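You operate a simulated robot arm through the tools that you are given. There is no shell and no other tool. Be economical: measure what you need, move in short steps, check, and stop when the job is done.

You are at the controls of a simulated robot arm. One attempt, no reset.

TASK
Polish the toe of the brown shoe on the seat till it shines.
Fine: on the foot rest, heel toward the stop, with polish of its own colour; brush and cloth go back. Set down upright: round brush. A coat counts when it lies all over at full strength: go over it till it gets no stronger.

It is judged by the outcome, as a careful person would: the job done as asked, and still so three seconds after it is handed in. It fails if anything else is knocked over, pushed out of place, dropped, spilled or broken. Flat cloth is picked up by pressing the open fingertips on it (5 to 10 N) and closing them slowly along it; thin cloth reads only 2 to 8 mm in the jaws.

THE ROBOT
A 6-joint arm with a two-finger gripper on a trunk, on a base that drives. Base frame: it is fixed to the floor where the robot stands at the start and does not move with it; the origin is under the middle of the robot, x ahead of it, y to its left, z up; the surface under the hand at the start is at about z = 460. Readings come in mm, degrees, newtons and seconds.
With the tool pointing down near the work surface it reaches from about 300 to 820 mm from the robot's upright axis, wherever it stands. Its first joint turns from -166.0 to 166.0 degrees. Places, roughly: black shoe [-4500, 2000, 0]; brown shoe [-4750, 2000, 0]; foot rest of the shine box [600, -200, 700]; orange cloth (12x6x3 cm) [400, -400, 500]. Payload 2.45 kg.
Tool frame: the origin (TCP) lies between the finger pads and is the grasp point; the fingertips stand 26 mm ahead of it; z points along the fingers, y is the line along which they close. Largest opening 96 mm; the body of the gripper starts 69 mm behind the TCP.
Orientation is that of the tool frame in the base frame, as a unit quaternion [w, x, y, z]. With the fingers straight down and closing along the base's y, the tool's x points along the base's -x, its y along +y and its z along -z.

THE INTERFACE
- The arm moves only by the tool apply_moves. Its argument "deltas" is a list of rows, each a list of 3 entries, a list of its own where there are three numbers: the closure, from 0 (fully open) to 1 (shut), then the shift along the base's x, y, z in units of 500 mm (1.0 is 500 mm), then the turn, a rotation vector about the base's x, y, z in units of 45 degrees (1.0 is 45 degrees). In form: [[grip, [dx, dy, dz], [wx, wy, wz]], ...]. A call has 1 to 20 rows; each row is the pose to reach, as a shift and turn from the pose commanded when the call began. A call with a number of a shift or a turn outside -1 to 1 is refused whole. Each row takes 0.2 s and may step no farther than 50 mm and 8.6 degrees from the row before; otherwise, or with a gripper value out of range, the whole call is refused. Where a pose cannot be reached the arm comes as near as it can. A force on the tool above 60 N (or 10 N above the force at the start of the call, whichever is more), or a blocked arm, ends the call early, and 0.2 s more pass. The fingers move at their own pace and stop on an object; they squeeze with about 30 N. The grip force told is the motor's: it shows also when the fingers shut on nothing. Time passes only in rows, and 0.2 s behind the last, so rows that repeat a pose let the fingers close. The reply holds the time, the measured pose of the TCP, the force on the tool along the base axes, the opening and the grip force, in the units named above and with some noise, with the torque about the TCP (base axes, N m) and any sound that the robot's microphone picked up, and new pictures: "views" is both (left out), scene, wrist or none.
- Cameras (640 x 400 px; columns grow to the right, rows downward): "scene" is now at [24.4, 122.6, 1057.5]; the picture's right is [-0.40, -0.92, 0.00], its down [-0.41, 0.18, -0.90] and it looks along [0.82, -0.36, -0.45] (base axes); focal length 222 px, centre (320, 200). "wrist" rides on the gripper at [82, 3, -98] in the tool frame; the picture's right is [-0.04, 1.00, 0.00], its down [-0.73, -0.03, -0.68] and it looks along [-0.68, -0.03, 0.73] (tool axes); focal length 256 px, centre (320, 200). There is no depth. A picture from a camera that has moved, and an enlarged one, comes with that camera's place and axes in the base frame and with its lens.
- slide_trunk(by): slides the trunk up (or, below 0, down) by that many mm; the arm and the scene camera ride with it, the base frame stays. It gives what a move gives, with no picture.
- roll_base(legs): drives the robot by 1 to 6 legs, each [ahead, turn to the left] in mm and degrees, along the robot's own axes; the way and the turn of a leg run together, so that a leg with both is an arc; at most 1500 mm and 180 degrees a leg. The arm and the cameras ride along, it lands a little off, and it stops where it bumps. It gives what a move gives, and a new picture of the scene camera.
- aim_head(pan, tilt): turns the head with the scene camera to pan (to the left, within 155 degrees either way) and tilt (down, from -29 to 69), counted from straight ahead of the robot. It gives what a move gives, and a new picture of the scene camera.
- enlarge(camera, box): a new picture of the part [left, top, right, bottom] of that camera's present view, enlarged. No time passes.
- finish_job(): hands the job in; it is judged then, once.

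Work in short steps. Places have to be worked out from the pictures, the camera data and where the tool is seen: move nearer, look again, correct. Check each grasp and each placing, and mend what went wrong. You have 120 turns and 260 pictures in all, those below and enlarged ones among them. Open the gripper and draw the arm clear of the work before you hand the job in, unless the task says otherwise; then end with one line.

The tools are called after "Emit:" as a command line: name --argument value ..., lists and objects as JSON in quotes. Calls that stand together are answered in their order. apply_moves: Moves the arm, as the interface text tells. Its arguments: {"type":"object","properties":{"deltas":{"type":"array","items":{"type":"array"}},"views":{"type":"string","enum":["both","scene","wrist","none"]}},"required":["deltas"]} The other tools are called the same way: slide_trunk (by) slides the trunk up or down; roll_base (legs) drives the base; aim_head (pan, tilt) turns the head that bears the scene camera; enlarge (camera, box) takes an enlarged picture of a part of a camera's view; finish_job () hands the job in.

At the start:

```text
time: 0.0
eef_pos: [477.2, -161.1, 915.0]
tcp_rot: [0.0, 0.0, 1.0, 0.0]
wrist_force: [0.0, -0.6, 0.1]
moment: [0.01, 0.0, 0.02]
gripper_width: 96.1
gripper_force: 0.0
trunk travel left (down, up): [-75.0, 75.0]
robot x, y, heading: [2.4, 1.9, -0.1]
head pan, tilt: [-23.6, 26.5]
```

scene: 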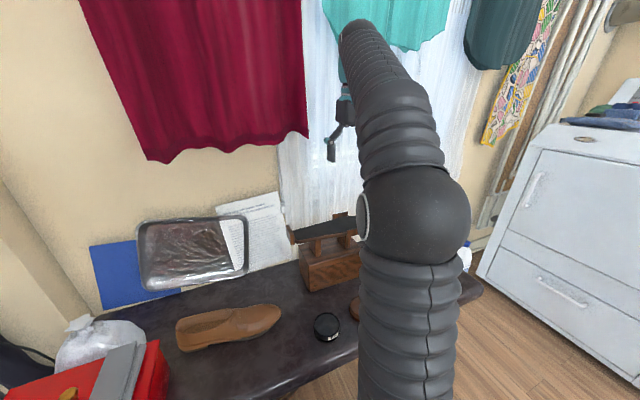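
wrist: 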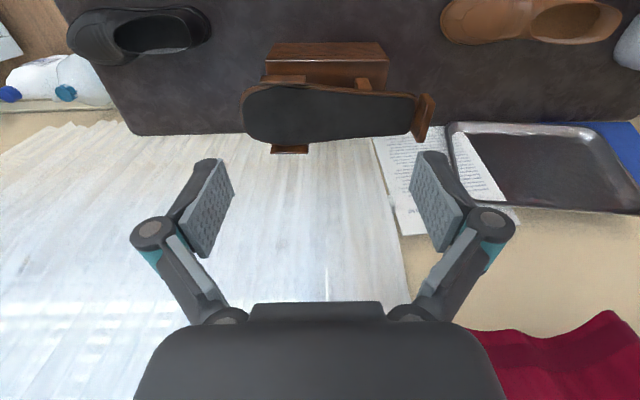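

I'll look around first: the seat is partly hidden behind the arm, so I aim the head left/down and right/down.

Emit:
aim_head --pan 10 --tilt 45

Emit:
aim_head --pan -55 --tilt 40

Emit:
enlarge --camera "wrist" --box '[0, 0, 640, 220]'

```text
time: 1.0
eef_pos: [478.2, -161.1, 915.1]
tcp_rot: [-0.001, 0.0, 1.0, 0.0]
wrist_force: [-0.1, 0.8, 0.4]
moment: [0.02, 0.02, -0.02]
gripper_width: 95.8
gripper_force: 0.0
trunk travel left (down, up): [-75.0, 75.0]
robot x, y, heading: [-0.9, 0.7, -0.1]
head pan, tilt: [10.0, 45.0]
camera scene: at [20.5, 173.5, 1029.3], right [0.17, -0.98, 0.0], down [-0.7, -0.12, -0.71], along [0.7, 0.12, -0.71], focal length 222 px, centre (320, 200)
```

scene: 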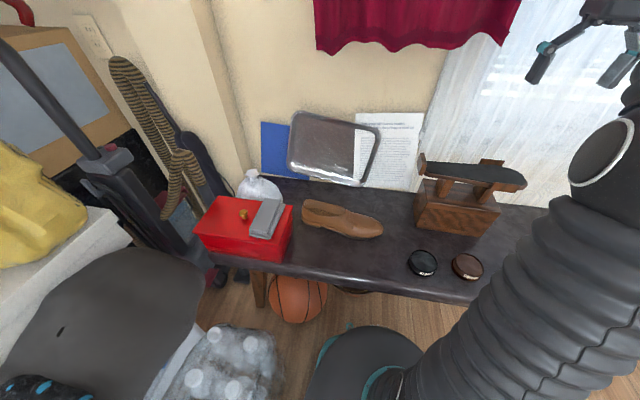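

```text
time: 2.4
eef_pos: [478.5, -160.1, 916.4]
tcp_rot: [0.0, 0.001, 1.0, 0.0]
wrist_force: [0.4, 0.9, 0.2]
moment: [-0.02, -0.01, -0.02]
gripper_width: 95.9
gripper_force: 0.1
trunk travel left (down, up): [-75.0, 75.0]
robot x, y, heading: [0.9, 1.9, 0.4]
head pan, tilt: [-55.0, 40.0]
camera scene: at [-10.8, 89.8, 1036.5], right [-0.82, -0.57, 0.0], down [-0.37, 0.53, -0.77], along [0.44, -0.63, -0.64], focal length 222 px, centre (320, 200)
```

scene: 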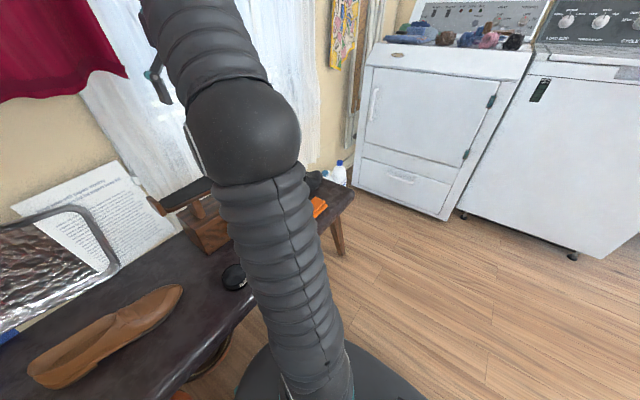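

```text
1.00 times, centred on (320, 110) of wrist (not enlarged: the box is as wide or as high as the picture)
camera zoom: at [396.1, -157.0, 1013.5], right [0.04, 1.0, 0.0], down [0.73, -0.03, 0.68], along [0.68, -0.03, -0.73], focal length 256 px, centre (320, 290)
```

zoom: 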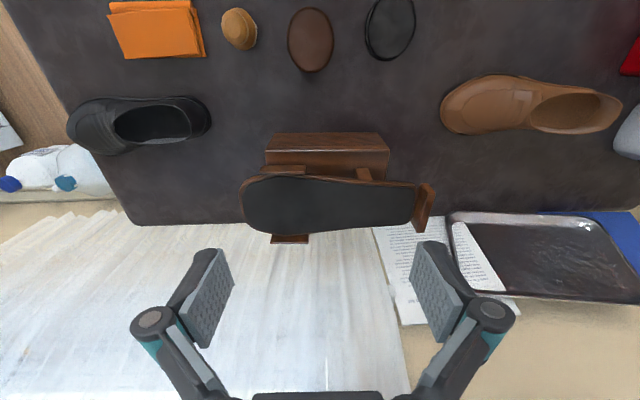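

I see, near the seat's front edge: orange cloth, round brush, brown tin, black tin. I take closer looks at the tins and the sheet.

Emit:
enlarge --camera "wrist" --box '[420, 0, 640, 60]'

Emit:
aim_head --pan 5 --tilt 40

```text
2.91 times, centred on (530, 30) of wrist
camera zoom: at [396.1, -157.0, 1013.5], right [0.04, 1.0, 0.0], down [0.73, -0.03, 0.68], along [0.68, -0.03, -0.73], focal length 745 px, centre (-291, 694)
```

zoom: 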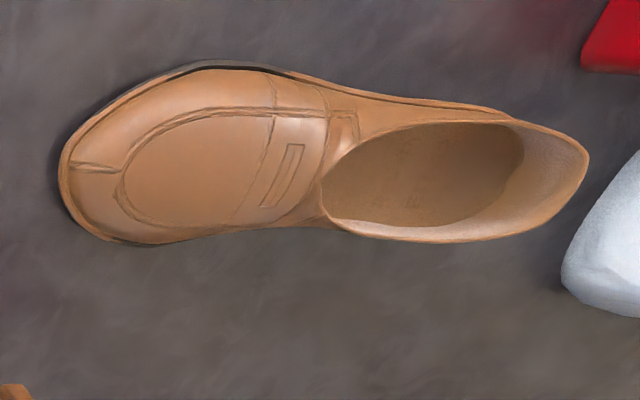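

```text
time: 3.6
eef_pos: [478.6, -159.1, 915.9]
tcp_rot: [0.0, 0.0, 1.0, 0.0]
wrist_force: [0.1, -0.4, 0.1]
moment: [0.03, 0.01, 0.0]
gripper_width: 95.9
gripper_force: 0.1
trunk travel left (down, up): [-75.0, 75.0]
robot x, y, heading: [3.8, 3.7, -0.2]
head pan, tilt: [5.0, 40.0]
camera scene: at [25.1, 166.7, 1036.5], right [0.09, -1.0, 0.0], down [-0.64, -0.06, -0.77], along [0.76, 0.07, -0.64], focal length 222 px, centre (320, 200)
```

scene: 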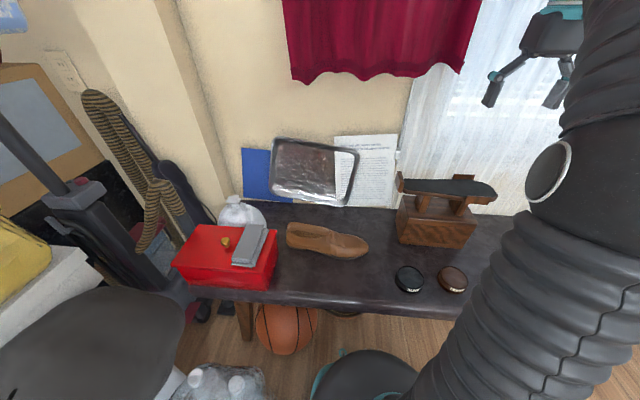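

Emit:
enlarge --camera "scene" --box '[370, 240, 490, 310]'

Emit:
enlarge --camera "scene" --box '[330, 130, 410, 210]'

Emit:
enlarge --camera "scene" --box '[380, 150, 510, 260]'

```text
5.33 times, centred on (430, 275) of scene
camera zoom: at [25.1, 166.7, 1036.5], right [0.09, -1.0, 0.0], down [-0.64, -0.06, -0.77], along [0.76, 0.07, -0.64], focal length 1184 px, centre (-267, -200)
```

zoom: 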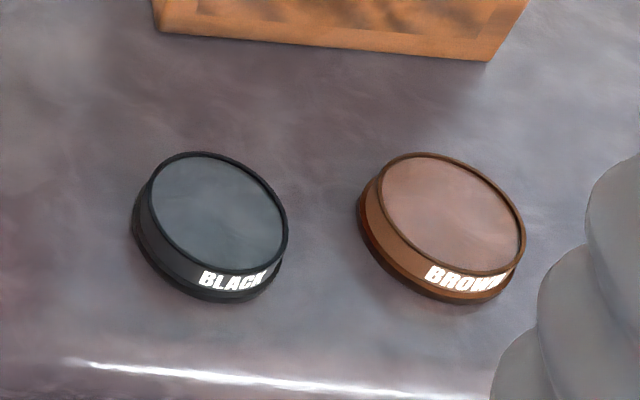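

```text
5.00 times, centred on (370, 170) of scene
camera zoom: at [25.1, 166.7, 1036.5], right [0.09, -1.0, 0.0], down [-0.64, -0.06, -0.77], along [0.76, 0.07, -0.64], focal length 1110 px, centre (70, 350)
```

zoom: 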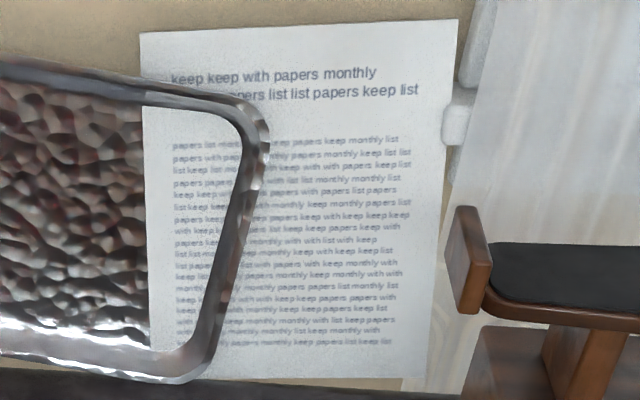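

```text
3.64 times, centred on (445, 205) of scene
camera zoom: at [25.1, 166.7, 1036.5], right [0.09, -1.0, 0.0], down [-0.64, -0.06, -0.77], along [0.76, 0.07, -0.64], focal length 808 px, centre (-134, 182)
```

zoom: 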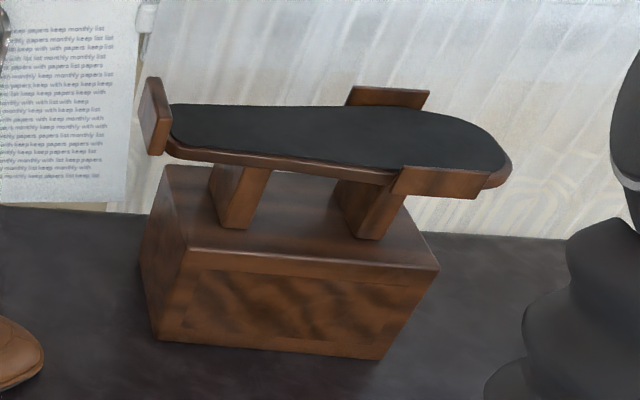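

The tin tops look like open polish dishes; the shoe lies along y with its toe to −y, same sense as the foot rest (stop at +y). I turn the hand 90° so the fingers close across the shoe, and shift toward it.

Emit:
apply_moves --deltas '[[0, [0, 0.04, 0], [0, 0, 0.16]], [0, [0, 0.08, 0], [0, 0, 0.33]], [0, [0, 0.12, 0], [0, 0, 0.5]], [0, [0, 0.16, 0], [0, 0, 0.67]], [0, [0, 0.2, 0], [0, 0, 0.83]], [0, [0, 0.24, 0], [0, 0, 1]]]' --views "none"

Emit:
apply_moves --deltas '[[0, [0, 0.04, 0], [0, 0, 0.16]], [0, [0, 0.04, 0], [0, 0, 0.33]], [0, [0, 0.04, 0], [0, 0, 0.5]], [0, [0, 0.04, 0], [0, 0, 0.67]], [0, [0, 0.04, 0], [0, 0, 0.83]], [0, [0, 0.04, 0], [0, 0, 1]]]' --views "both"

```text
time: 5.0
eef_pos: [478.3, -43.3, 917.1]
tcp_rot: [0.0, -0.383, 0.924, 0.0]
wrist_force: [-0.3, 0.1, 0.0]
moment: [0.03, -0.03, -0.02]
gripper_width: 96.1
gripper_force: 0.1
trunk travel left (down, up): [-75.0, 75.0]
robot x, y, heading: [0.6, 1.0, -0.2]
head pan, tilt: [5.0, 40.0]
```

```text
time: 6.5
eef_pos: [477.1, -22.1, 914.8]
tcp_rot: [0.0, 0.707, -0.707, 0.0]
wrist_force: [0.7, 0.6, -0.1]
moment: [-0.01, 0.01, 0.03]
gripper_width: 96.0
gripper_force: 0.2
trunk travel left (down, up): [-75.0, 75.0]
robot x, y, heading: [-3.4, -6.2, -0.0]
head pan, tilt: [5.0, 40.0]
camera scene: at [25.0, 166.9, 1036.5], right [0.09, -1.0, 0.0], down [-0.64, -0.06, -0.77], along [0.76, 0.07, -0.64], focal length 222 px, centre (320, 200)
camera wrist: at [474.0, -101.6, 1013.5], right [-1.0, 0.04, 0.0], down [0.03, 0.73, 0.68], along [0.03, 0.68, -0.73], focal length 256 px, centre (320, 200)
```

scene: 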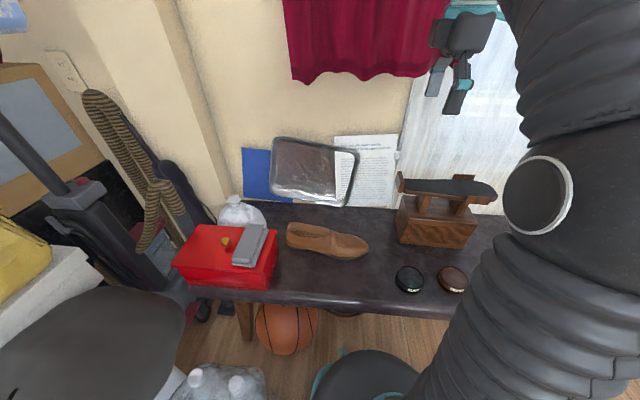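
wrist: 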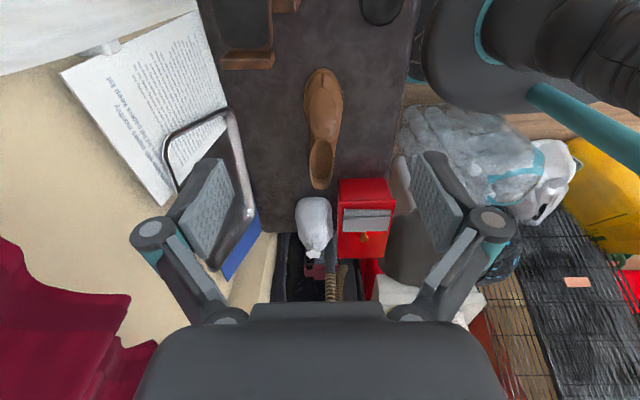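

The shoe's toe is about (475,47) and its heel about (492,313). I lower the hand for a closer view of it.

Emit:
apply_moves --deltas '[[0, [0, 0.07, -0.05], [0, 0, 0]], [0, [0, 0.14, -0.1], [0, 0, 0]], [0, [0, 0.2, -0.16], [0, 0, 0]], [0, [0, 0.22, -0.24], [0, 0, 0]], [0, [0, 0.22, -0.32], [0, 0, 0]], [0, [0, 0.22, -0.38], [0, 0, 0]]]' --views "wrist"

```text
time: 7.8
eef_pos: [477.0, 90.8, 724.4]
tcp_rot: [0.0, 0.707, -0.707, 0.001]
wrist_force: [-0.1, 0.7, 0.7]
moment: [-0.03, -0.04, 0.02]
gripper_width: 96.0
gripper_force: 0.0
trunk travel left (down, up): [-75.0, 75.0]
robot x, y, heading: [1.9, -1.2, 0.0]
head pan, tilt: [5.0, 40.0]
camera wrist: at [473.9, 9.6, 822.2], right [-1.0, 0.04, 0.0], down [0.03, 0.73, 0.68], along [0.03, 0.68, -0.73], focal length 256 px, centre (320, 200)
```

wrist: 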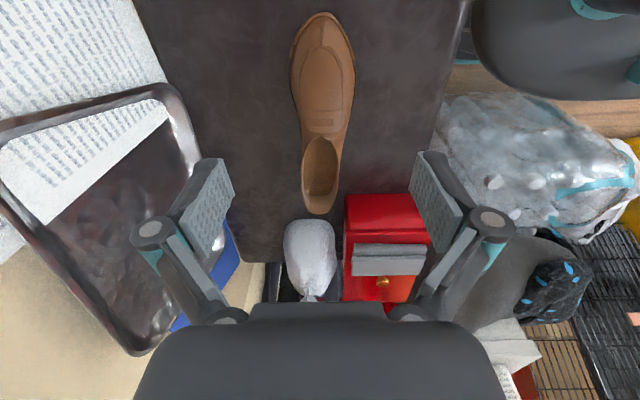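

Shoe collar top is at z≈527, width ≈63 mm at the throat, yawed about −2.5° (as is the foot rest). I'll grasp across at y≈212, just behind the vamp, so first hover above there.

Emit:
apply_moves --deltas '[[0, [0.01, 0.08, -0.02], [0, 0, -0.055]], [0, [0.01, 0.16, -0.06], [0, 0, -0.055]], [0, [0.01, 0.242, -0.12], [0, 0, -0.055]], [0, [0.01, 0.242, -0.2], [0, 0, -0.055]], [0, [0.01, 0.242, -0.26], [0, 0, -0.055]]]' --views "both"

```text
refused: row 3 steps farther than a row can; nothing moved
```

Emit:
apply_moves --deltas '[[0, [0.01, 0.08, -0.02], [0, 0, -0.055]], [0, [0.01, 0.16, -0.05], [0, 0, -0.055]], [0, [0.01, 0.235, -0.1], [0, 0, -0.055]], [0, [0.01, 0.242, -0.18], [0, 0, -0.055]], [0, [0.01, 0.242, -0.26], [0, 0, -0.055]]]' --views "both"

```text
time: 9.1
eef_pos: [484.6, 210.2, 594.9]
tcp_rot: [0.0, -0.692, 0.722, -0.001]
wrist_force: [-0.2, 0.5, 0.5]
moment: [0.0, 0.0, 0.0]
gripper_width: 95.8
gripper_force: 0.1
trunk travel left (down, up): [-75.0, 75.0]
robot x, y, heading: [1.3, -1.8, -0.1]
head pan, tilt: [5.0, 40.0]
camera scene: at [24.9, 166.9, 1036.6], right [0.09, -1.0, 0.0], down [-0.64, -0.06, -0.77], along [0.76, 0.07, -0.64], focal length 222 px, centre (320, 200)
camera wrist: at [476.6, 129.5, 692.6], right [-1.0, 0.08, 0.0], down [0.06, 0.73, 0.68], along [0.06, 0.68, -0.73], focal length 256 px, centre (320, 200)
```

scene: 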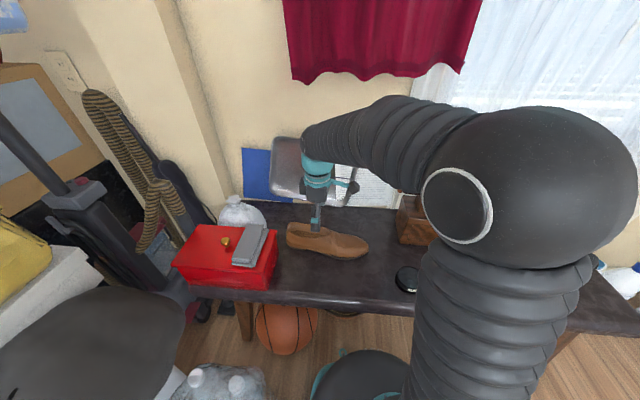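
wrist: 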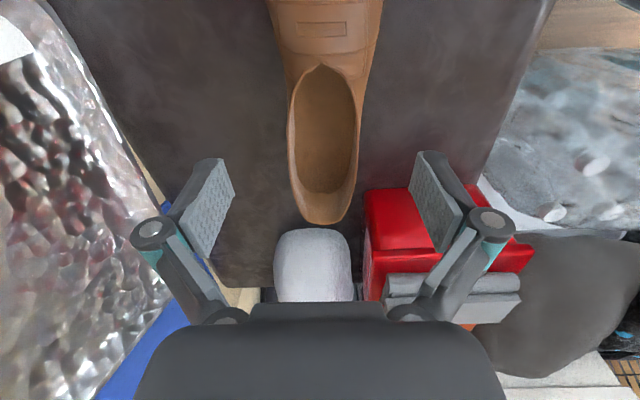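

The TCP is centred over the shoe within a few mm. I go straight down to z≈503 and close.

Emit:
apply_moves --deltas '[[0, [-0.006, -0.02, -0.06], [0, 0, 0]], [0, [-0.006, -0.02, -0.12], [0, 0, 0]], [0, [-0.006, -0.02, -0.183], [0, 0, 0]], [0, [-0.006, -0.02, -0.183], [0, 0, 0]]]' --views "wrist"

```text
time: 10.1
eef_pos: [478.7, 199.3, 505.2]
tcp_rot: [0.001, -0.691, 0.723, -0.001]
wrist_force: [-0.1, -0.9, -0.6]
moment: [0.01, -0.03, 0.01]
gripper_width: 96.2
gripper_force: 0.0
trunk travel left (down, up): [-75.0, 75.0]
robot x, y, heading: [1.9, 1.1, 0.1]
head pan, tilt: [5.0, 40.0]
camera wrist: at [471.1, 118.0, 602.5], right [-1.0, 0.08, 0.0], down [0.06, 0.73, 0.68], along [0.06, 0.68, -0.73], focal length 256 px, centre (320, 200)
```

wrist: 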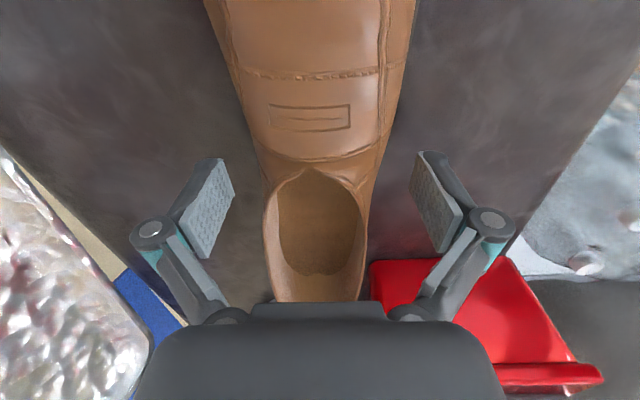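

The pads straddle the shoe at the front of the opening. I close gently and lift a little.

Emit:
apply_moves --deltas '[[0.3, [0, 0, 0], [0, 0, 0]], [0.6, [0, 0, 0], [0, 0, 0]], [0.8, [0, 0, 0], [0, 0, 0]], [0.8, [0, 0, 0], [0, 0, 0]]]' --views "wrist"

Emit:
apply_moves --deltas '[[0.8, [0, 0, 0.02], [0, 0, 0]], [0.8, [0, 0, 0.06], [0, 0, 0]], [0.8, [0, 0, 0.1], [0, 0, 0]], [0.8, [0, 0, 0.1], [0, 0, 0]]]' --views "both"

```text
time: 11.1
eef_pos: [479.0, 199.3, 504.3]
tcp_rot: [0.001, -0.692, 0.722, 0.0]
wrist_force: [-3.3, -0.4, 2.1]
moment: [-0.11, 0.3, -0.23]
gripper_width: 64.1
gripper_force: 30.4
trunk travel left (down, up): [-75.0, 75.0]
robot x, y, heading: [-0.1, -2.5, -0.1]
head pan, tilt: [5.0, 40.0]
camera wrist: at [471.0, 118.2, 602.9], right [-1.0, 0.08, 0.0], down [0.06, 0.73, 0.68], along [0.06, 0.68, -0.73], focal length 256 px, centre (320, 200)
```

wrist: 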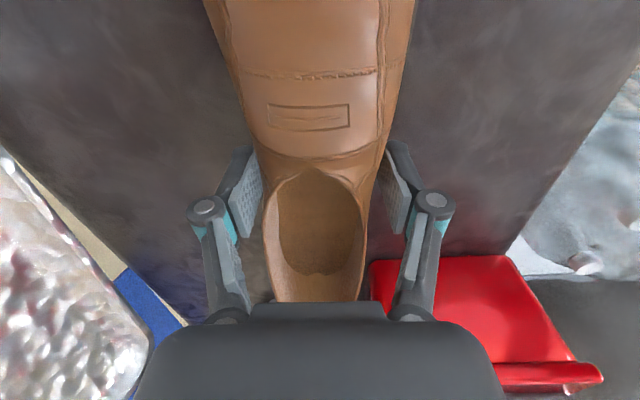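

```text
time: 12.1
eef_pos: [478.4, 200.8, 554.8]
tcp_rot: [0.0, -0.691, 0.723, 0.0]
wrist_force: [-0.5, -0.9, -2.4]
moment: [0.05, 0.01, 0.02]
gripper_width: 64.0
gripper_force: 30.1
trunk travel left (down, up): [-75.0, 75.0]
robot x, y, heading: [-3.8, -1.7, -0.0]
head pan, tilt: [5.0, 40.0]
camera scene: at [25.2, 167.0, 1036.5], right [0.09, -1.0, 0.0], down [-0.64, -0.06, -0.77], along [0.76, 0.07, -0.64], focal length 222 px, centre (320, 200)
camera wrist: at [471.8, 120.0, 652.8], right [-1.0, 0.08, 0.0], down [0.06, 0.73, 0.68], along [0.06, 0.68, -0.73], focal length 256 px, centre (320, 200)
```

scene: 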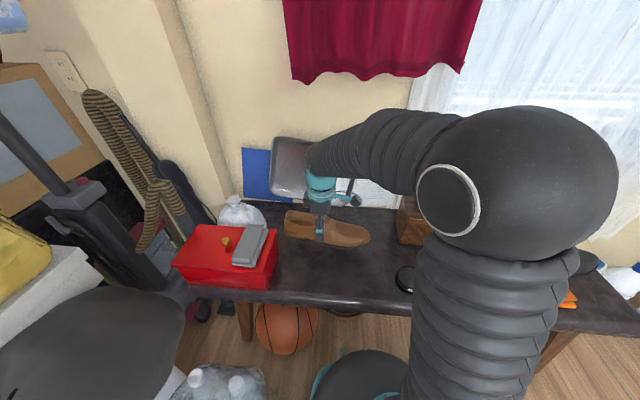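
wrist: 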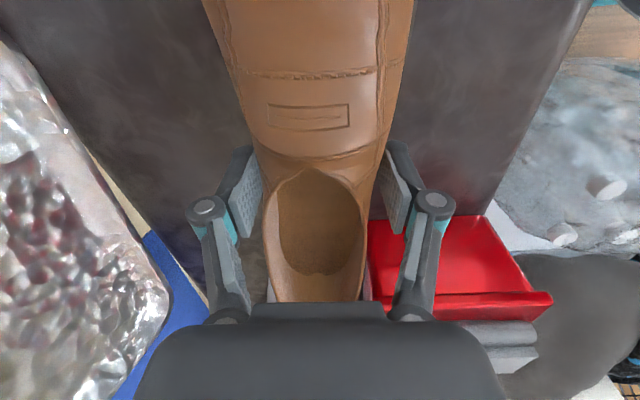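

The shoe lifts firmly. From two views the rest pad spans y≈−29 (stop) to −283 at x≈565, z≈658. I raise the shoe clear and carry it above the rest.

Emit:
apply_moves --deltas '[[0.8, [0, 0, 0.09], [0, 0, 0]], [0.8, [0, 0, 0.18], [0, 0, 0]], [0.8, [0, 0, 0.27], [0, 0, 0]], [0.8, [0, 0, 0.36], [0, 0, 0]], [0.8, [0, 0, 0.45], [0, 0, 0]], [0.8, [0, 0, 0.5], [0, 0, 0]], [0.8, [0.03, -0.08, 0.5], [0, 0, 0]], [0.8, [0.06, -0.16, 0.5], [0, 0, 0]], [0.8, [0.09, -0.24, 0.5], [0, 0, 0]], [0.8, [0.12, -0.32, 0.5], [0, 0, 0]], [0.8, [0.15, -0.4, 0.5], [0, 0, 0]], [0.8, [0.174, -0.48, 0.5], [0, 0, 0]]]' --views "none"

Emit:
apply_moves --deltas '[[0.8, [0, -0.08, 0], [0, 0, 0]], [0.8, [0, -0.16, 0], [0, 0, 0]], [0.8, [0, -0.218, 0], [0, 0, 0]], [0.8, [0, -0.218, -0.04], [0, 0, 0]]]' --views "both"

```text
time: 14.7
eef_pos: [567.6, -40.9, 804.7]
tcp_rot: [0.0, -0.692, 0.722, 0.001]
wrist_force: [-0.4, 0.4, -1.8]
moment: [0.0, -0.01, -0.01]
gripper_width: 63.4
gripper_force: 29.9
trunk travel left (down, up): [-75.0, 75.0]
robot x, y, heading: [3.4, 1.1, -0.0]
head pan, tilt: [5.0, 40.0]
```

```text
time: 15.7
eef_pos: [566.8, -147.3, 785.6]
tcp_rot: [0.0, -0.691, 0.723, 0.001]
wrist_force: [-0.5, 0.4, -3.2]
moment: [0.05, 0.0, -0.02]
gripper_width: 63.6
gripper_force: 30.4
trunk travel left (down, up): [-75.0, 75.0]
robot x, y, heading: [1.6, -2.6, -0.1]
head pan, tilt: [5.0, 40.0]
camera scene: at [25.1, 166.8, 1036.5], right [0.09, -1.0, 0.0], down [-0.64, -0.06, -0.77], along [0.76, 0.07, -0.64], focal length 222 px, centre (320, 200)
camera wrist: at [560.1, -228.6, 883.6], right [-1.0, 0.08, 0.0], down [0.06, 0.73, 0.68], along [0.06, 0.68, -0.73], focal length 256 px, centre (320, 200)
```

scene: 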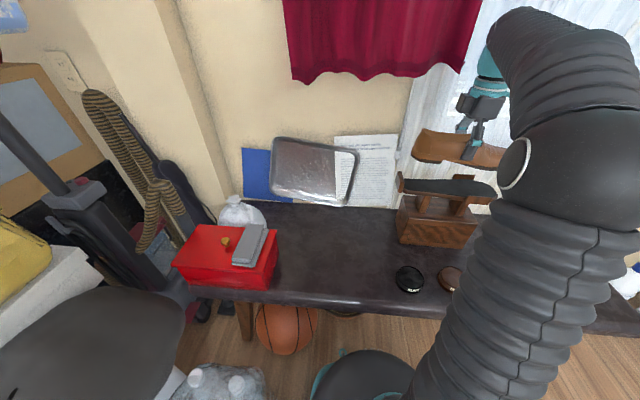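
wrist: 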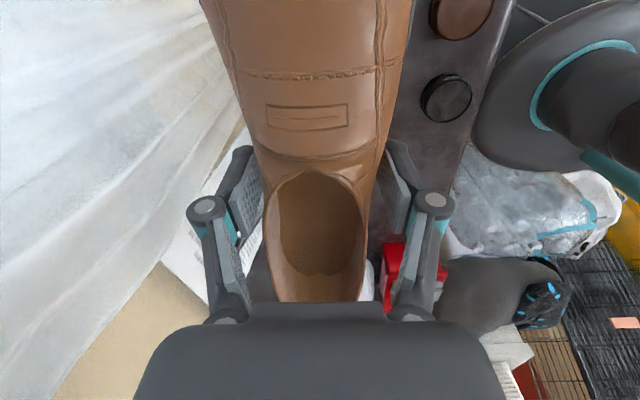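

Emit:
enlarge --camera "scene" --box '[380, 110, 540, 210]'

```text
4.00 times, centred on (460, 160) of scene
camera zoom: at [25.1, 166.8, 1036.5], right [0.09, -1.0, 0.0], down [-0.64, -0.06, -0.77], along [0.76, 0.07, -0.64], focal length 888 px, centre (-240, 360)
```

zoom: 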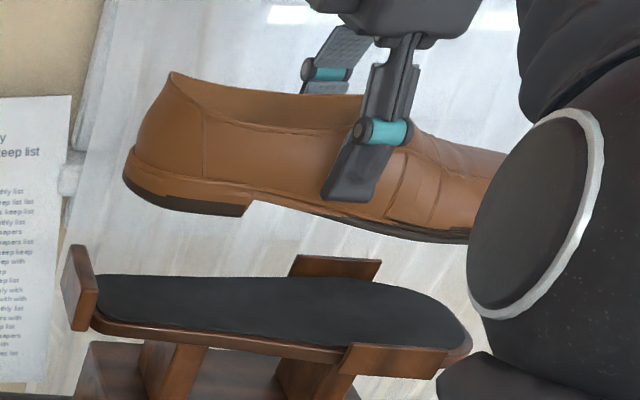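

Geometry: stop's inner face at y≈−30, cheeks at x≈516 and 611 near y≈−215; the shoe's centreline agrees. I shift 10 mm further from the stop and lower to just above the pad.

Emit:
apply_moves --deltas '[[0.8, [-0.004, -0.022, -0.02], [0, 0, 0]], [0.8, [-0.004, -0.022, -0.06], [0, 0, 0]], [0.8, [-0.004, -0.022, -0.1], [0, 0, 0]], [0.8, [-0.004, -0.022, -0.128], [0, 0, 0]], [0.8, [-0.004, -0.022, -0.128], [0, 0, 0]]]' --views "none"

Emit:
enlarge --camera "scene" --box '[380, 130, 540, 230]'

```text
time: 16.9
eef_pos: [566.9, -159.3, 719.3]
tcp_rot: [0.0, -0.692, 0.722, -0.001]
wrist_force: [0.0, -0.2, -3.6]
moment: [0.02, -0.02, -0.03]
gripper_width: 63.7
gripper_force: 30.5
trunk travel left (down, up): [-75.0, 75.0]
robot x, y, heading: [-1.2, 2.3, -0.2]
head pan, tilt: [5.0, 40.0]
```

```text
4.00 times, centred on (460, 180) of scene
camera zoom: at [25.2, 166.8, 1036.5], right [0.09, -1.0, 0.0], down [-0.64, -0.06, -0.77], along [0.76, 0.07, -0.64], focal length 888 px, centre (-240, 280)
```

zoom: 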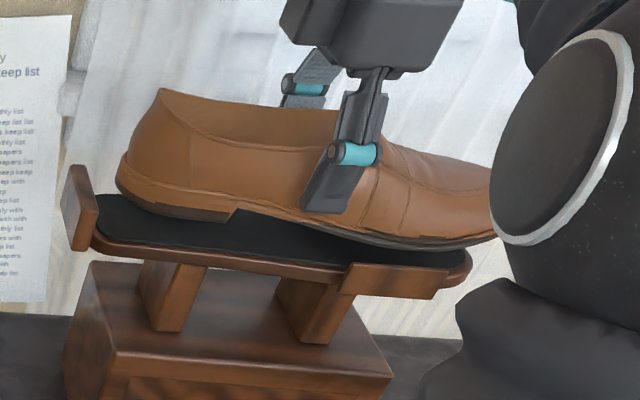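

Nearly there; the heel is ~14 mm from the stop, so I go back 6 mm and lower slowly onto the pad.

Emit:
apply_moves --deltas '[[0.8, [-0.002, 0.012, -0.012], [0, 0, 0]], [0.8, [-0.002, 0.012, -0.02], [0, 0, 0]], [0.8, [-0.002, 0.012, -0.026], [0, 0, 0]], [0.8, [-0.002, 0.012, -0.03], [0, 0, 0]], [0.8, [-0.002, 0.012, -0.033], [0, 0, 0]]]' --views "none"

Emit:
enlarge --camera "scene" --box '[380, 130, 540, 230]'

```text
time: 18.1
eef_pos: [562.8, -155.8, 708.6]
tcp_rot: [0.003, -0.691, 0.722, -0.003]
wrist_force: [-3.8, -8.1, 47.2]
moment: [0.06, -0.8, 0.04]
gripper_width: 63.5
gripper_force: 29.5
trunk travel left (down, up): [-75.0, 75.0]
robot x, y, heading: [-0.6, -3.1, -0.1]
head pan, tilt: [5.0, 40.0]
```

```text
4.00 times, centred on (460, 180) of scene
camera zoom: at [23.1, 167.0, 1037.1], right [0.09, -1.0, 0.0], down [-0.64, -0.06, -0.77], along [0.76, 0.07, -0.64], focal length 888 px, centre (-240, 280)
```

zoom: 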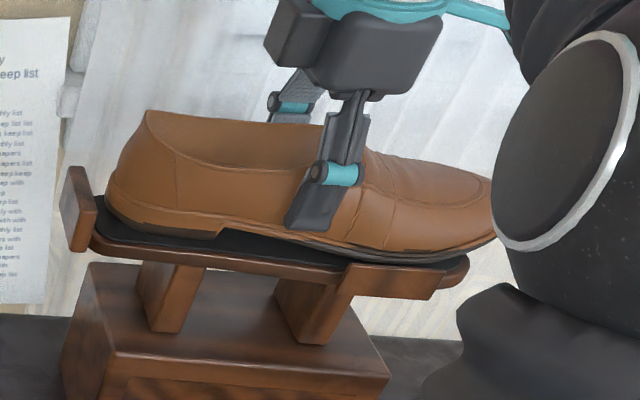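

Contact felt at z≈708. I relieve the push by ~5 mm and then open the fingers slowly.

Emit:
apply_moves --deltas '[[0.8, [0, 0, 0.008], [0, 0, 0]], [0.8, [0, 0, 0.01], [0, 0, 0]]]' --views "none"

Emit:
apply_moves --deltas '[[0.5, [0, 0, 0], [0, 0, 0]], [0.3, [0, 0, 0], [0, 0, 0]], [0.0, [0, 0, 0], [0, 0, 0]], [0.0, [0, 0, 0], [0, 0, 0]]]' --views "both"

Emit:
enlarge --camera "scene" --box '[380, 130, 540, 230]'

```text
time: 18.6
eef_pos: [563.4, -154.1, 707.5]
tcp_rot: [0.0, -0.692, 0.722, 0.001]
wrist_force: [-0.7, -5.4, 24.0]
moment: [-0.32, -0.74, -0.96]
gripper_width: 63.2
gripper_force: 30.6
trunk travel left (down, up): [-75.0, 75.0]
robot x, y, heading: [1.7, 0.1, -0.2]
head pan, tilt: [5.0, 40.0]
```

```text
time: 19.6
eef_pos: [564.9, -154.8, 707.7]
tcp_rot: [0.0, -0.692, 0.722, 0.001]
wrist_force: [0.4, 0.2, -0.3]
moment: [0.01, 0.02, -0.02]
gripper_width: 96.2
gripper_force: 0.0
trunk travel left (down, up): [-75.0, 75.0]
robot x, y, heading: [2.8, 1.9, -0.1]
head pan, tilt: [5.0, 40.0]
camera scene: at [25.0, 166.8, 1036.5], right [0.09, -1.0, 0.0], down [-0.64, -0.06, -0.77], along [0.76, 0.07, -0.64], focal length 222 px, centre (320, 200)
camera wrist: at [557.1, -234.8, 806.2], right [-1.0, 0.08, 0.0], down [0.06, 0.73, 0.68], along [0.06, 0.68, -0.73], focal length 256 px, centre (320, 200)
```

scene: 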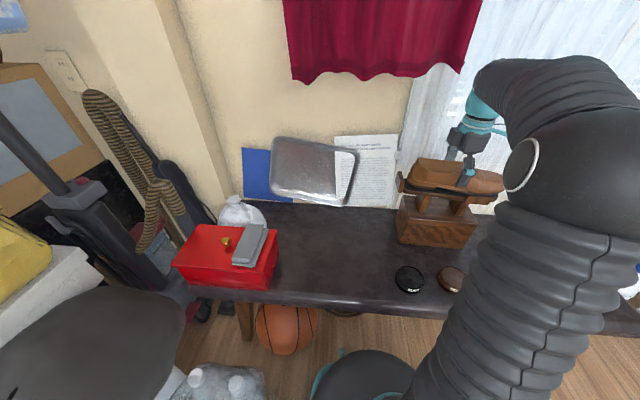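
wrist: 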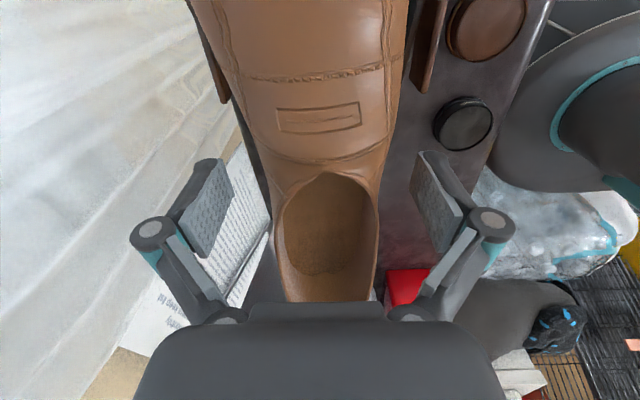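

```text
4.00 times, centred on (460, 180) of scene
camera zoom: at [25.0, 166.8, 1036.5], right [0.09, -1.0, 0.0], down [-0.64, -0.06, -0.77], along [0.76, 0.07, -0.64], focal length 888 px, centre (-240, 280)
```

zoom: 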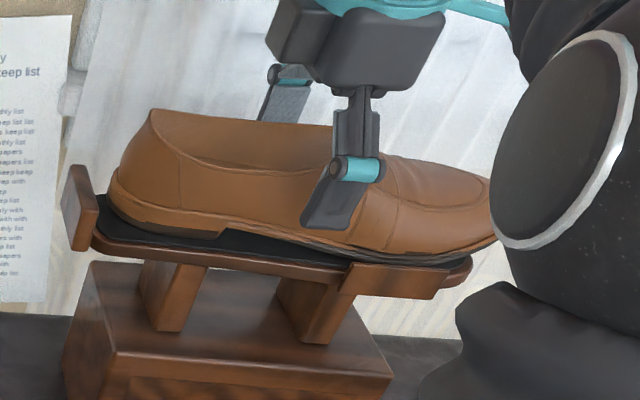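

The shoe sits on the pad between the cheeks, heel by the stop. I rise clear and move to look at the brush, tins and cloth from the −y side.

Emit:
apply_moves --deltas '[[0, [0, 0, 0.08], [0, 0, 0]], [0, [0, 0, 0.16], [0, 0, 0]], [0, [0, 0, 0.24], [0, 0, 0]], [0, [0, 0, 0.3], [0, 0, 0]], [0, [-0.04, -0.08, 0.3], [0, 0, 0]], [0, [-0.08, -0.16, 0.3], [0, 0, 0]], [0, [-0.12, -0.24, 0.3], [0, 0, 0]], [0, [-0.16, -0.32, 0.3], [0, 0, 0]], [0, [-0.2, -0.4, 0.3], [0, 0, 0]], [0, [-0.24, -0.48, 0.3], [0, 0, 0]], [0, [-0.28, -0.56, 0.28], [0, 0, 0]], [0, [-0.32, -0.63, 0.24], [0, 0, 0]], [0, [-0.32, -0.66, 0.16], [0, 0, 0]], [0, [-0.32, -0.66, 0.08], [0, 0, 0]]]' --views "both"

```text
time: 22.6
eef_pos: [403.3, -484.6, 749.2]
tcp_rot: [0.0, -0.691, 0.722, 0.0]
wrist_force: [0.3, 0.0, 1.2]
moment: [-0.04, -0.04, 0.0]
gripper_width: 95.6
gripper_force: 0.0
trunk travel left (down, up): [-75.0, 75.0]
robot x, y, heading: [-1.4, -0.2, 0.2]
head pan, tilt: [5.0, 40.0]
camera scene: at [25.0, 166.7, 1036.6], right [0.09, -1.0, 0.0], down [-0.64, -0.06, -0.77], along [0.76, 0.07, -0.64], focal length 222 px, centre (320, 200)
camera wrist: at [396.2, -565.1, 847.8], right [-1.0, 0.08, 0.0], down [0.06, 0.73, 0.68], along [0.06, 0.68, -0.73], focal length 256 px, centre (320, 200)
```

scene: 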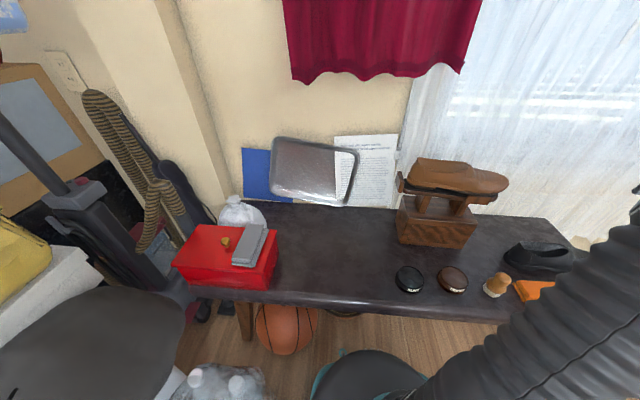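
wrist: 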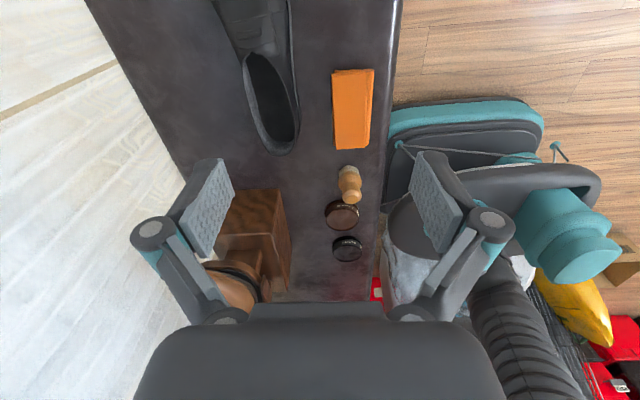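

Emit:
enlarge --camera "wrist" --box '[290, 60, 410, 270]'

Emit:
enlarge --camera "scene" --box '[380, 140, 560, 310]'

```text
1.90 times, centred on (350, 165) of wrist
camera zoom: at [396.2, -565.1, 847.8], right [-1.0, 0.08, 0.0], down [0.06, 0.73, 0.68], along [0.06, 0.68, -0.73], focal length 488 px, centre (263, 267)
```

zoom: 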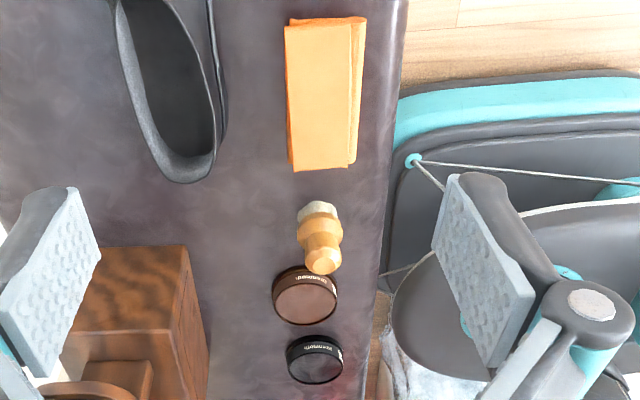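

```text
2.35 times, centred on (470, 225) of scene
camera zoom: at [25.0, 166.7, 1036.6], right [0.09, -1.0, 0.0], down [-0.64, -0.06, -0.77], along [0.76, 0.07, -0.64], focal length 523 px, centre (-33, 141)
```

zoom: 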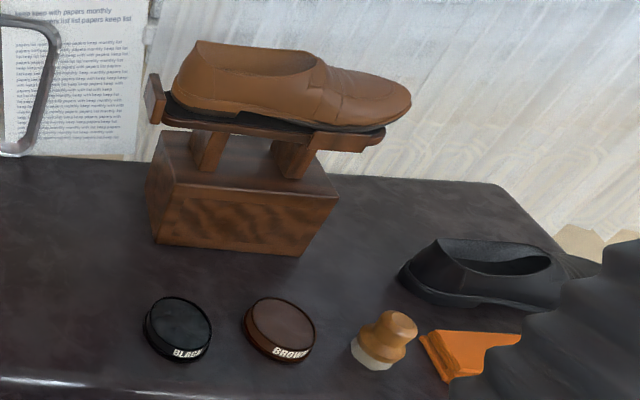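

The round brush stands on its bristles at about (369,−272), top z≈525. I move above it to check alignment.

Emit:
apply_moves --deltas '[[0, [-0.02, 0.08, -0.02], [0, 0, 0]], [0, [-0.04, 0.16, -0.04], [0, 0, 0]], [0, [-0.055, 0.24, -0.07], [0, 0, 0]], [0, [-0.064, 0.32, -0.1], [0, 0, 0]], [0, [-0.064, 0.4, -0.13], [0, 0, 0]], [0, [-0.064, 0.425, -0.2], [0, 0, 0]], [0, [-0.064, 0.425, -0.24], [0, 0, 0]]]' --views "both"

```text
time: 24.2
eef_pos: [372.7, -271.4, 630.2]
tcp_rot: [0.0, -0.691, 0.723, 0.0]
wrist_force: [0.6, -0.1, 0.9]
moment: [0.03, 0.01, -0.03]
gripper_width: 95.9
gripper_force: 0.1
trunk travel left (down, up): [-75.0, 75.0]
robot x, y, heading: [0.7, -0.0, -0.2]
head pan, tilt: [5.0, 40.0]
camera scene: at [25.0, 166.7, 1036.6], right [0.09, -1.0, 0.0], down [-0.64, -0.06, -0.77], along [0.76, 0.07, -0.64], focal length 222 px, centre (320, 200)
camera wrist: at [365.1, -352.7, 727.3], right [-1.0, 0.08, 0.0], down [0.06, 0.73, 0.68], along [0.06, 0.68, -0.73], focal length 256 px, centre (320, 200)
```

scene: 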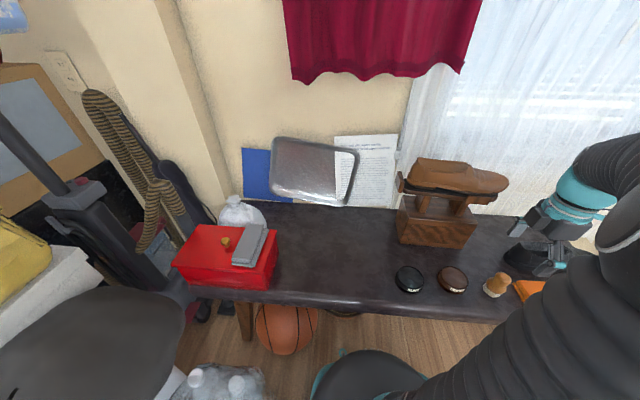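
wrist: 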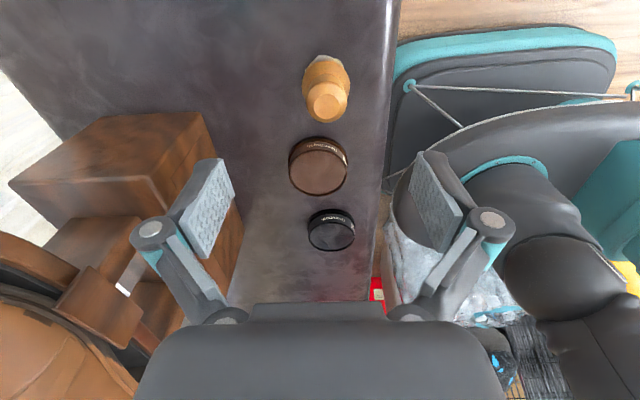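

The brush is 6 mm toward −x of the TCP and right in y. I correct and descend to z≈510, then close.

Emit:
apply_moves --deltas '[[0, [-0.013, 0, -0.06], [0, 0, 0]], [0, [-0.013, 0, -0.12], [0, 0, 0]], [0, [-0.013, 0, -0.18], [0, 0, 0]], [0, [-0.013, 0, -0.24], [0, 0, 0]], [0.3, [-0.013, 0, -0.24], [0, 0, 0]], [0.6, [-0.013, 0, -0.24], [0, 0, 0]], [0.9, [-0.013, 0, -0.24], [0, 0, 0]], [0.9, [-0.013, 0, -0.24], [0, 0, 0]]]' --views "both"

```text
time: 26.1
eef_pos: [365.3, -272.7, 506.9]
tcp_rot: [-0.001, -0.692, 0.722, 0.0]
wrist_force: [-0.2, -0.5, -1.1]
moment: [0.0, -0.04, 0.03]
gripper_width: 38.5
gripper_force: 29.6
trunk travel left (down, up): [-75.0, 75.0]
robot x, y, heading: [-1.1, -1.0, -0.0]
head pan, tilt: [5.0, 40.0]
camera scene: at [25.0, 166.7, 1036.5], right [0.09, -1.0, 0.0], down [-0.64, -0.06, -0.77], along [0.76, 0.07, -0.64], focal length 222 px, centre (320, 200)
camera wrist: at [358.4, -353.6, 606.3], right [-1.0, 0.08, 0.0], down [0.06, 0.73, 0.68], along [0.06, 0.68, -0.73], focal length 256 px, centre (320, 200)
```

scene: 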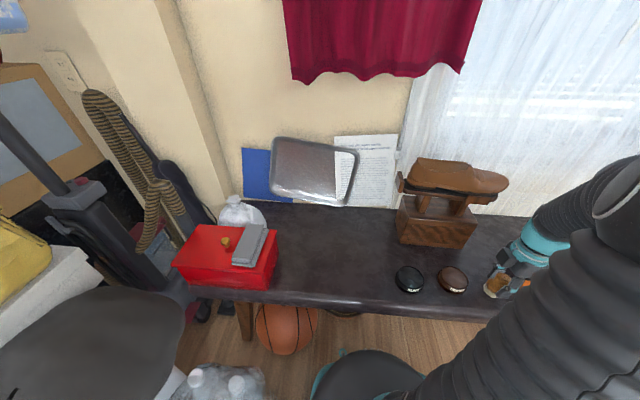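
wrist: 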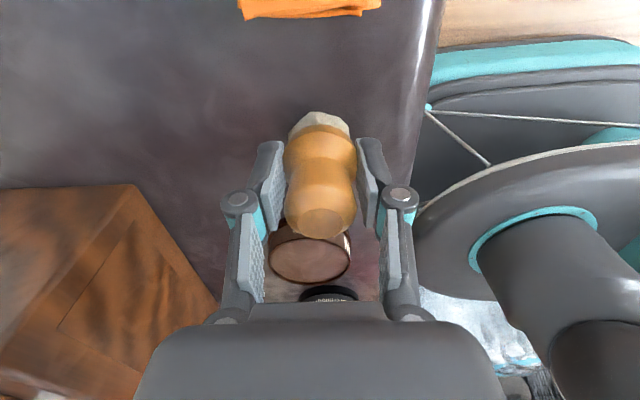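

Brush gripped (38.5 mm). I lift it and carry it above the brown tin at about (381,−171).

Emit:
apply_moves --deltas '[[0.9, [0, 0, 0.05], [0, 0, 0]], [0.9, [0, 0, 0.11], [0, 0, 0]], [0.9, [0.016, 0.07, 0.11], [0, 0, 0]], [0.9, [0.032, 0.14, 0.11], [0, 0, 0]], [0.9, [0.032, 0.202, 0.11], [0, 0, 0]], [0.9, [0.032, 0.202, 0.11], [0, 0, 0]]]' --views "both"

Emit:
enlarge --camera "scene" --box '[380, 210, 520, 310]'

```text
time: 27.4
eef_pos: [380.7, -170.5, 562.2]
tcp_rot: [0.0, -0.691, 0.723, 0.0]
wrist_force: [0.3, -0.1, -0.6]
moment: [0.01, 0.0, -0.02]
gripper_width: 38.7
gripper_force: 29.7
trunk travel left (down, up): [-75.0, 75.0]
robot x, y, heading: [-2.7, -0.9, 0.2]
head pan, tilt: [5.0, 40.0]
camera scene: at [25.0, 166.7, 1036.5], right [0.09, -1.0, 0.0], down [-0.64, -0.06, -0.77], along [0.76, 0.07, -0.64], focal length 222 px, centre (320, 200)
camera wrist: at [373.9, -251.4, 660.5], right [-1.0, 0.08, 0.0], down [0.06, 0.73, 0.68], along [0.06, 0.68, -0.73], focal length 256 px, centre (320, 200)
```

scene: 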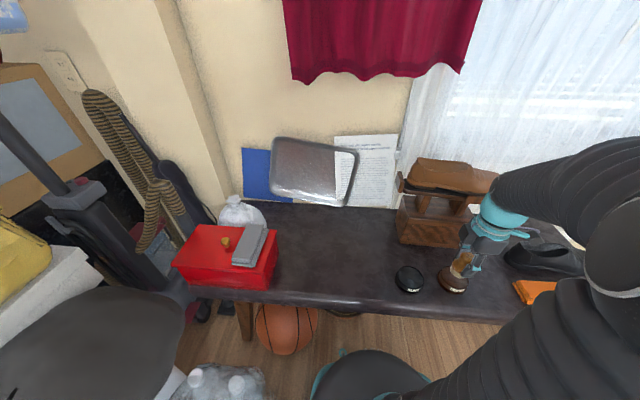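
wrist: 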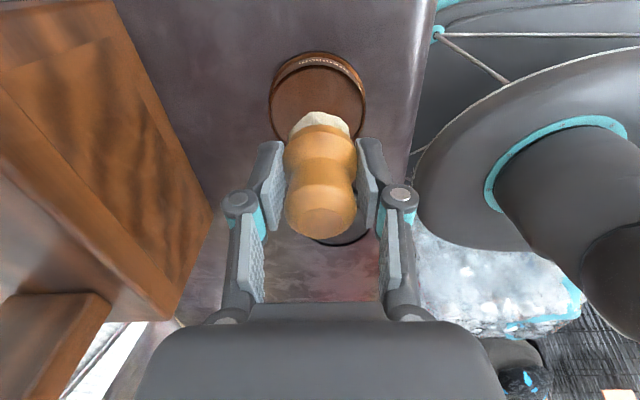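

```text
4.00 times, centred on (450, 260) of scene
camera zoom: at [25.0, 166.7, 1036.5], right [0.09, -1.0, 0.0], down [-0.64, -0.06, -0.77], along [0.76, 0.07, -0.64], focal length 888 px, centre (-200, -40)
```

zoom: 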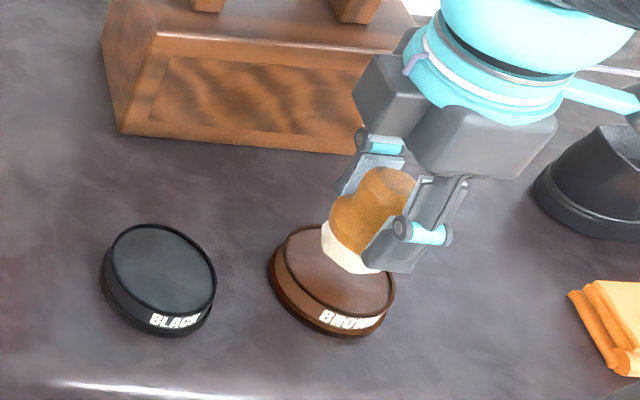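

The tin centre looks near (383,−169). I adjust and lower the bristles slowly toward the polish.

Emit:
apply_moves --deltas '[[0.9, [0.004, 0.003, -0.03], [0, 0, 0]], [0.9, [0.004, 0.003, -0.056], [0, 0, 0]], [0.9, [0.004, 0.003, -0.064], [0, 0, 0]], [0.9, [0.004, 0.003, -0.068], [0, 0, 0]]]' --views "wrist"

Emit:
enlarge --camera "scene" --box '[380, 210, 520, 310]'

```text
time: 28.4
eef_pos: [384.3, -169.3, 530.7]
tcp_rot: [0.001, -0.691, 0.723, -0.002]
wrist_force: [-3.0, -1.2, 28.6]
moment: [0.01, 0.15, 0.06]
gripper_width: 39.0
gripper_force: 30.3
trunk travel left (down, up): [-75.0, 75.0]
robot x, y, heading: [2.1, -3.7, -0.2]
head pan, tilt: [5.0, 40.0]
camera wrist: at [376.3, -249.6, 628.6], right [-1.0, 0.08, 0.0], down [0.06, 0.73, 0.68], along [0.06, 0.67, -0.74], focal length 256 px, centre (320, 200)
```

wrist: 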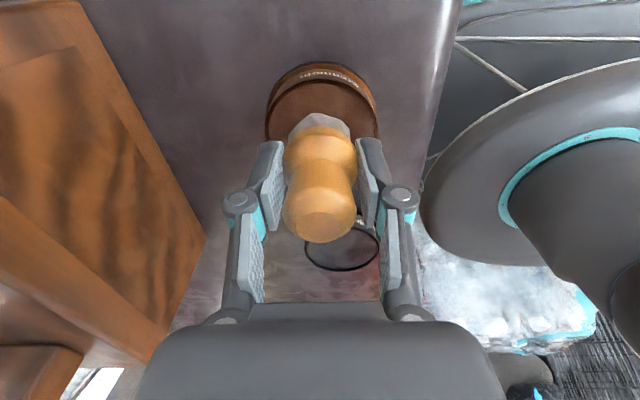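

```text
4.00 times, centred on (450, 260) of scene
camera zoom: at [24.1, 167.1, 1036.9], right [0.09, -1.0, 0.0], down [-0.64, -0.06, -0.77], along [0.76, 0.07, -0.64], focal length 888 px, centre (-200, -40)
```

zoom: 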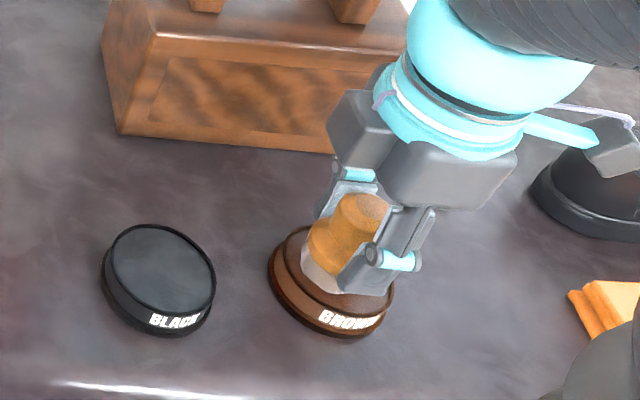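

The bristles press the polish with 28 N. I ease off, wiggle a few mm at light pressure, then lift and check the bristles.

Emit:
apply_moves --deltas '[[0.9, [0, 0, 0.005], [0, 0, 0]], [0.9, [0.004, 0, 0.005], [0, 0, 0]], [0.9, [0, 0.004, 0.005], [0, 0, 0]], [0.9, [-0.004, 0, 0.005], [0, 0, 0]], [0.9, [0, 0, 0.005], [0, 0, 0]]]' --views "none"

Emit:
apply_moves --deltas '[[0.9, [0, 0, 0.05], [0, 0, 0]], [0.9, [0, 0, 0.12], [0, 0, 0]]]' --views "wrist"

Emit:
enlarge --camera "scene" --box '[380, 190, 520, 310]'

```text
time: 29.6
eef_pos: [383.7, -169.1, 531.6]
tcp_rot: [0.0, -0.692, 0.722, -0.001]
wrist_force: [-0.1, 0.0, -0.2]
moment: [0.02, 0.0, -0.03]
gripper_width: 38.5
gripper_force: 30.1
trunk travel left (down, up): [-75.0, 75.0]
robot x, y, heading: [-2.5, 2.4, -0.1]
head pan, tilt: [5.0, 40.0]
```

```text
time: 30.2
eef_pos: [384.4, -168.3, 591.8]
tcp_rot: [0.0, -0.691, 0.722, 0.0]
wrist_force: [0.2, 1.0, -0.5]
moment: [-0.01, 0.0, -0.01]
gripper_width: 38.6
gripper_force: 30.3
trunk travel left (down, up): [-75.0, 75.0]
robot x, y, heading: [-2.9, -1.2, 0.2]
head pan, tilt: [5.0, 40.0]
camera wrist: at [377.0, -249.8, 689.6], right [-1.0, 0.08, 0.0], down [0.06, 0.73, 0.68], along [0.06, 0.68, -0.73], focal length 256 px, centre (320, 200)
```

wrist: 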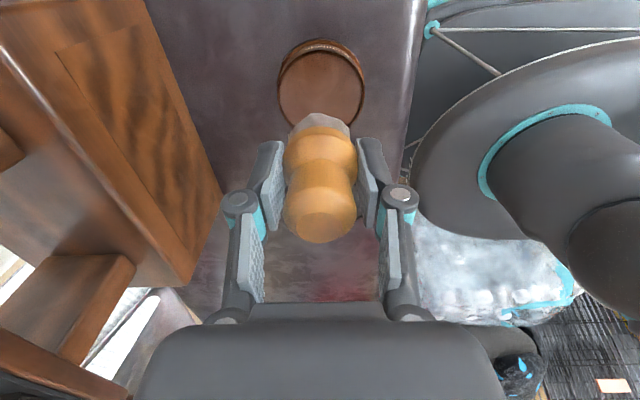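

```text
3.33 times, centred on (450, 250) of scene
camera zoom: at [25.1, 166.7, 1036.5], right [0.09, -1.0, 0.0], down [-0.64, -0.06, -0.77], along [0.76, 0.07, -0.64], focal length 740 px, centre (-113, 33)
```

zoom: 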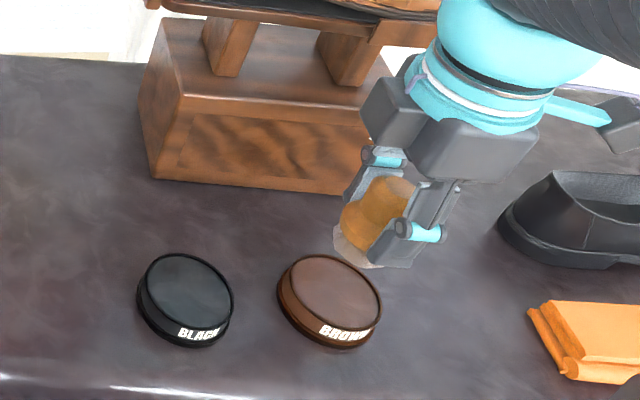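

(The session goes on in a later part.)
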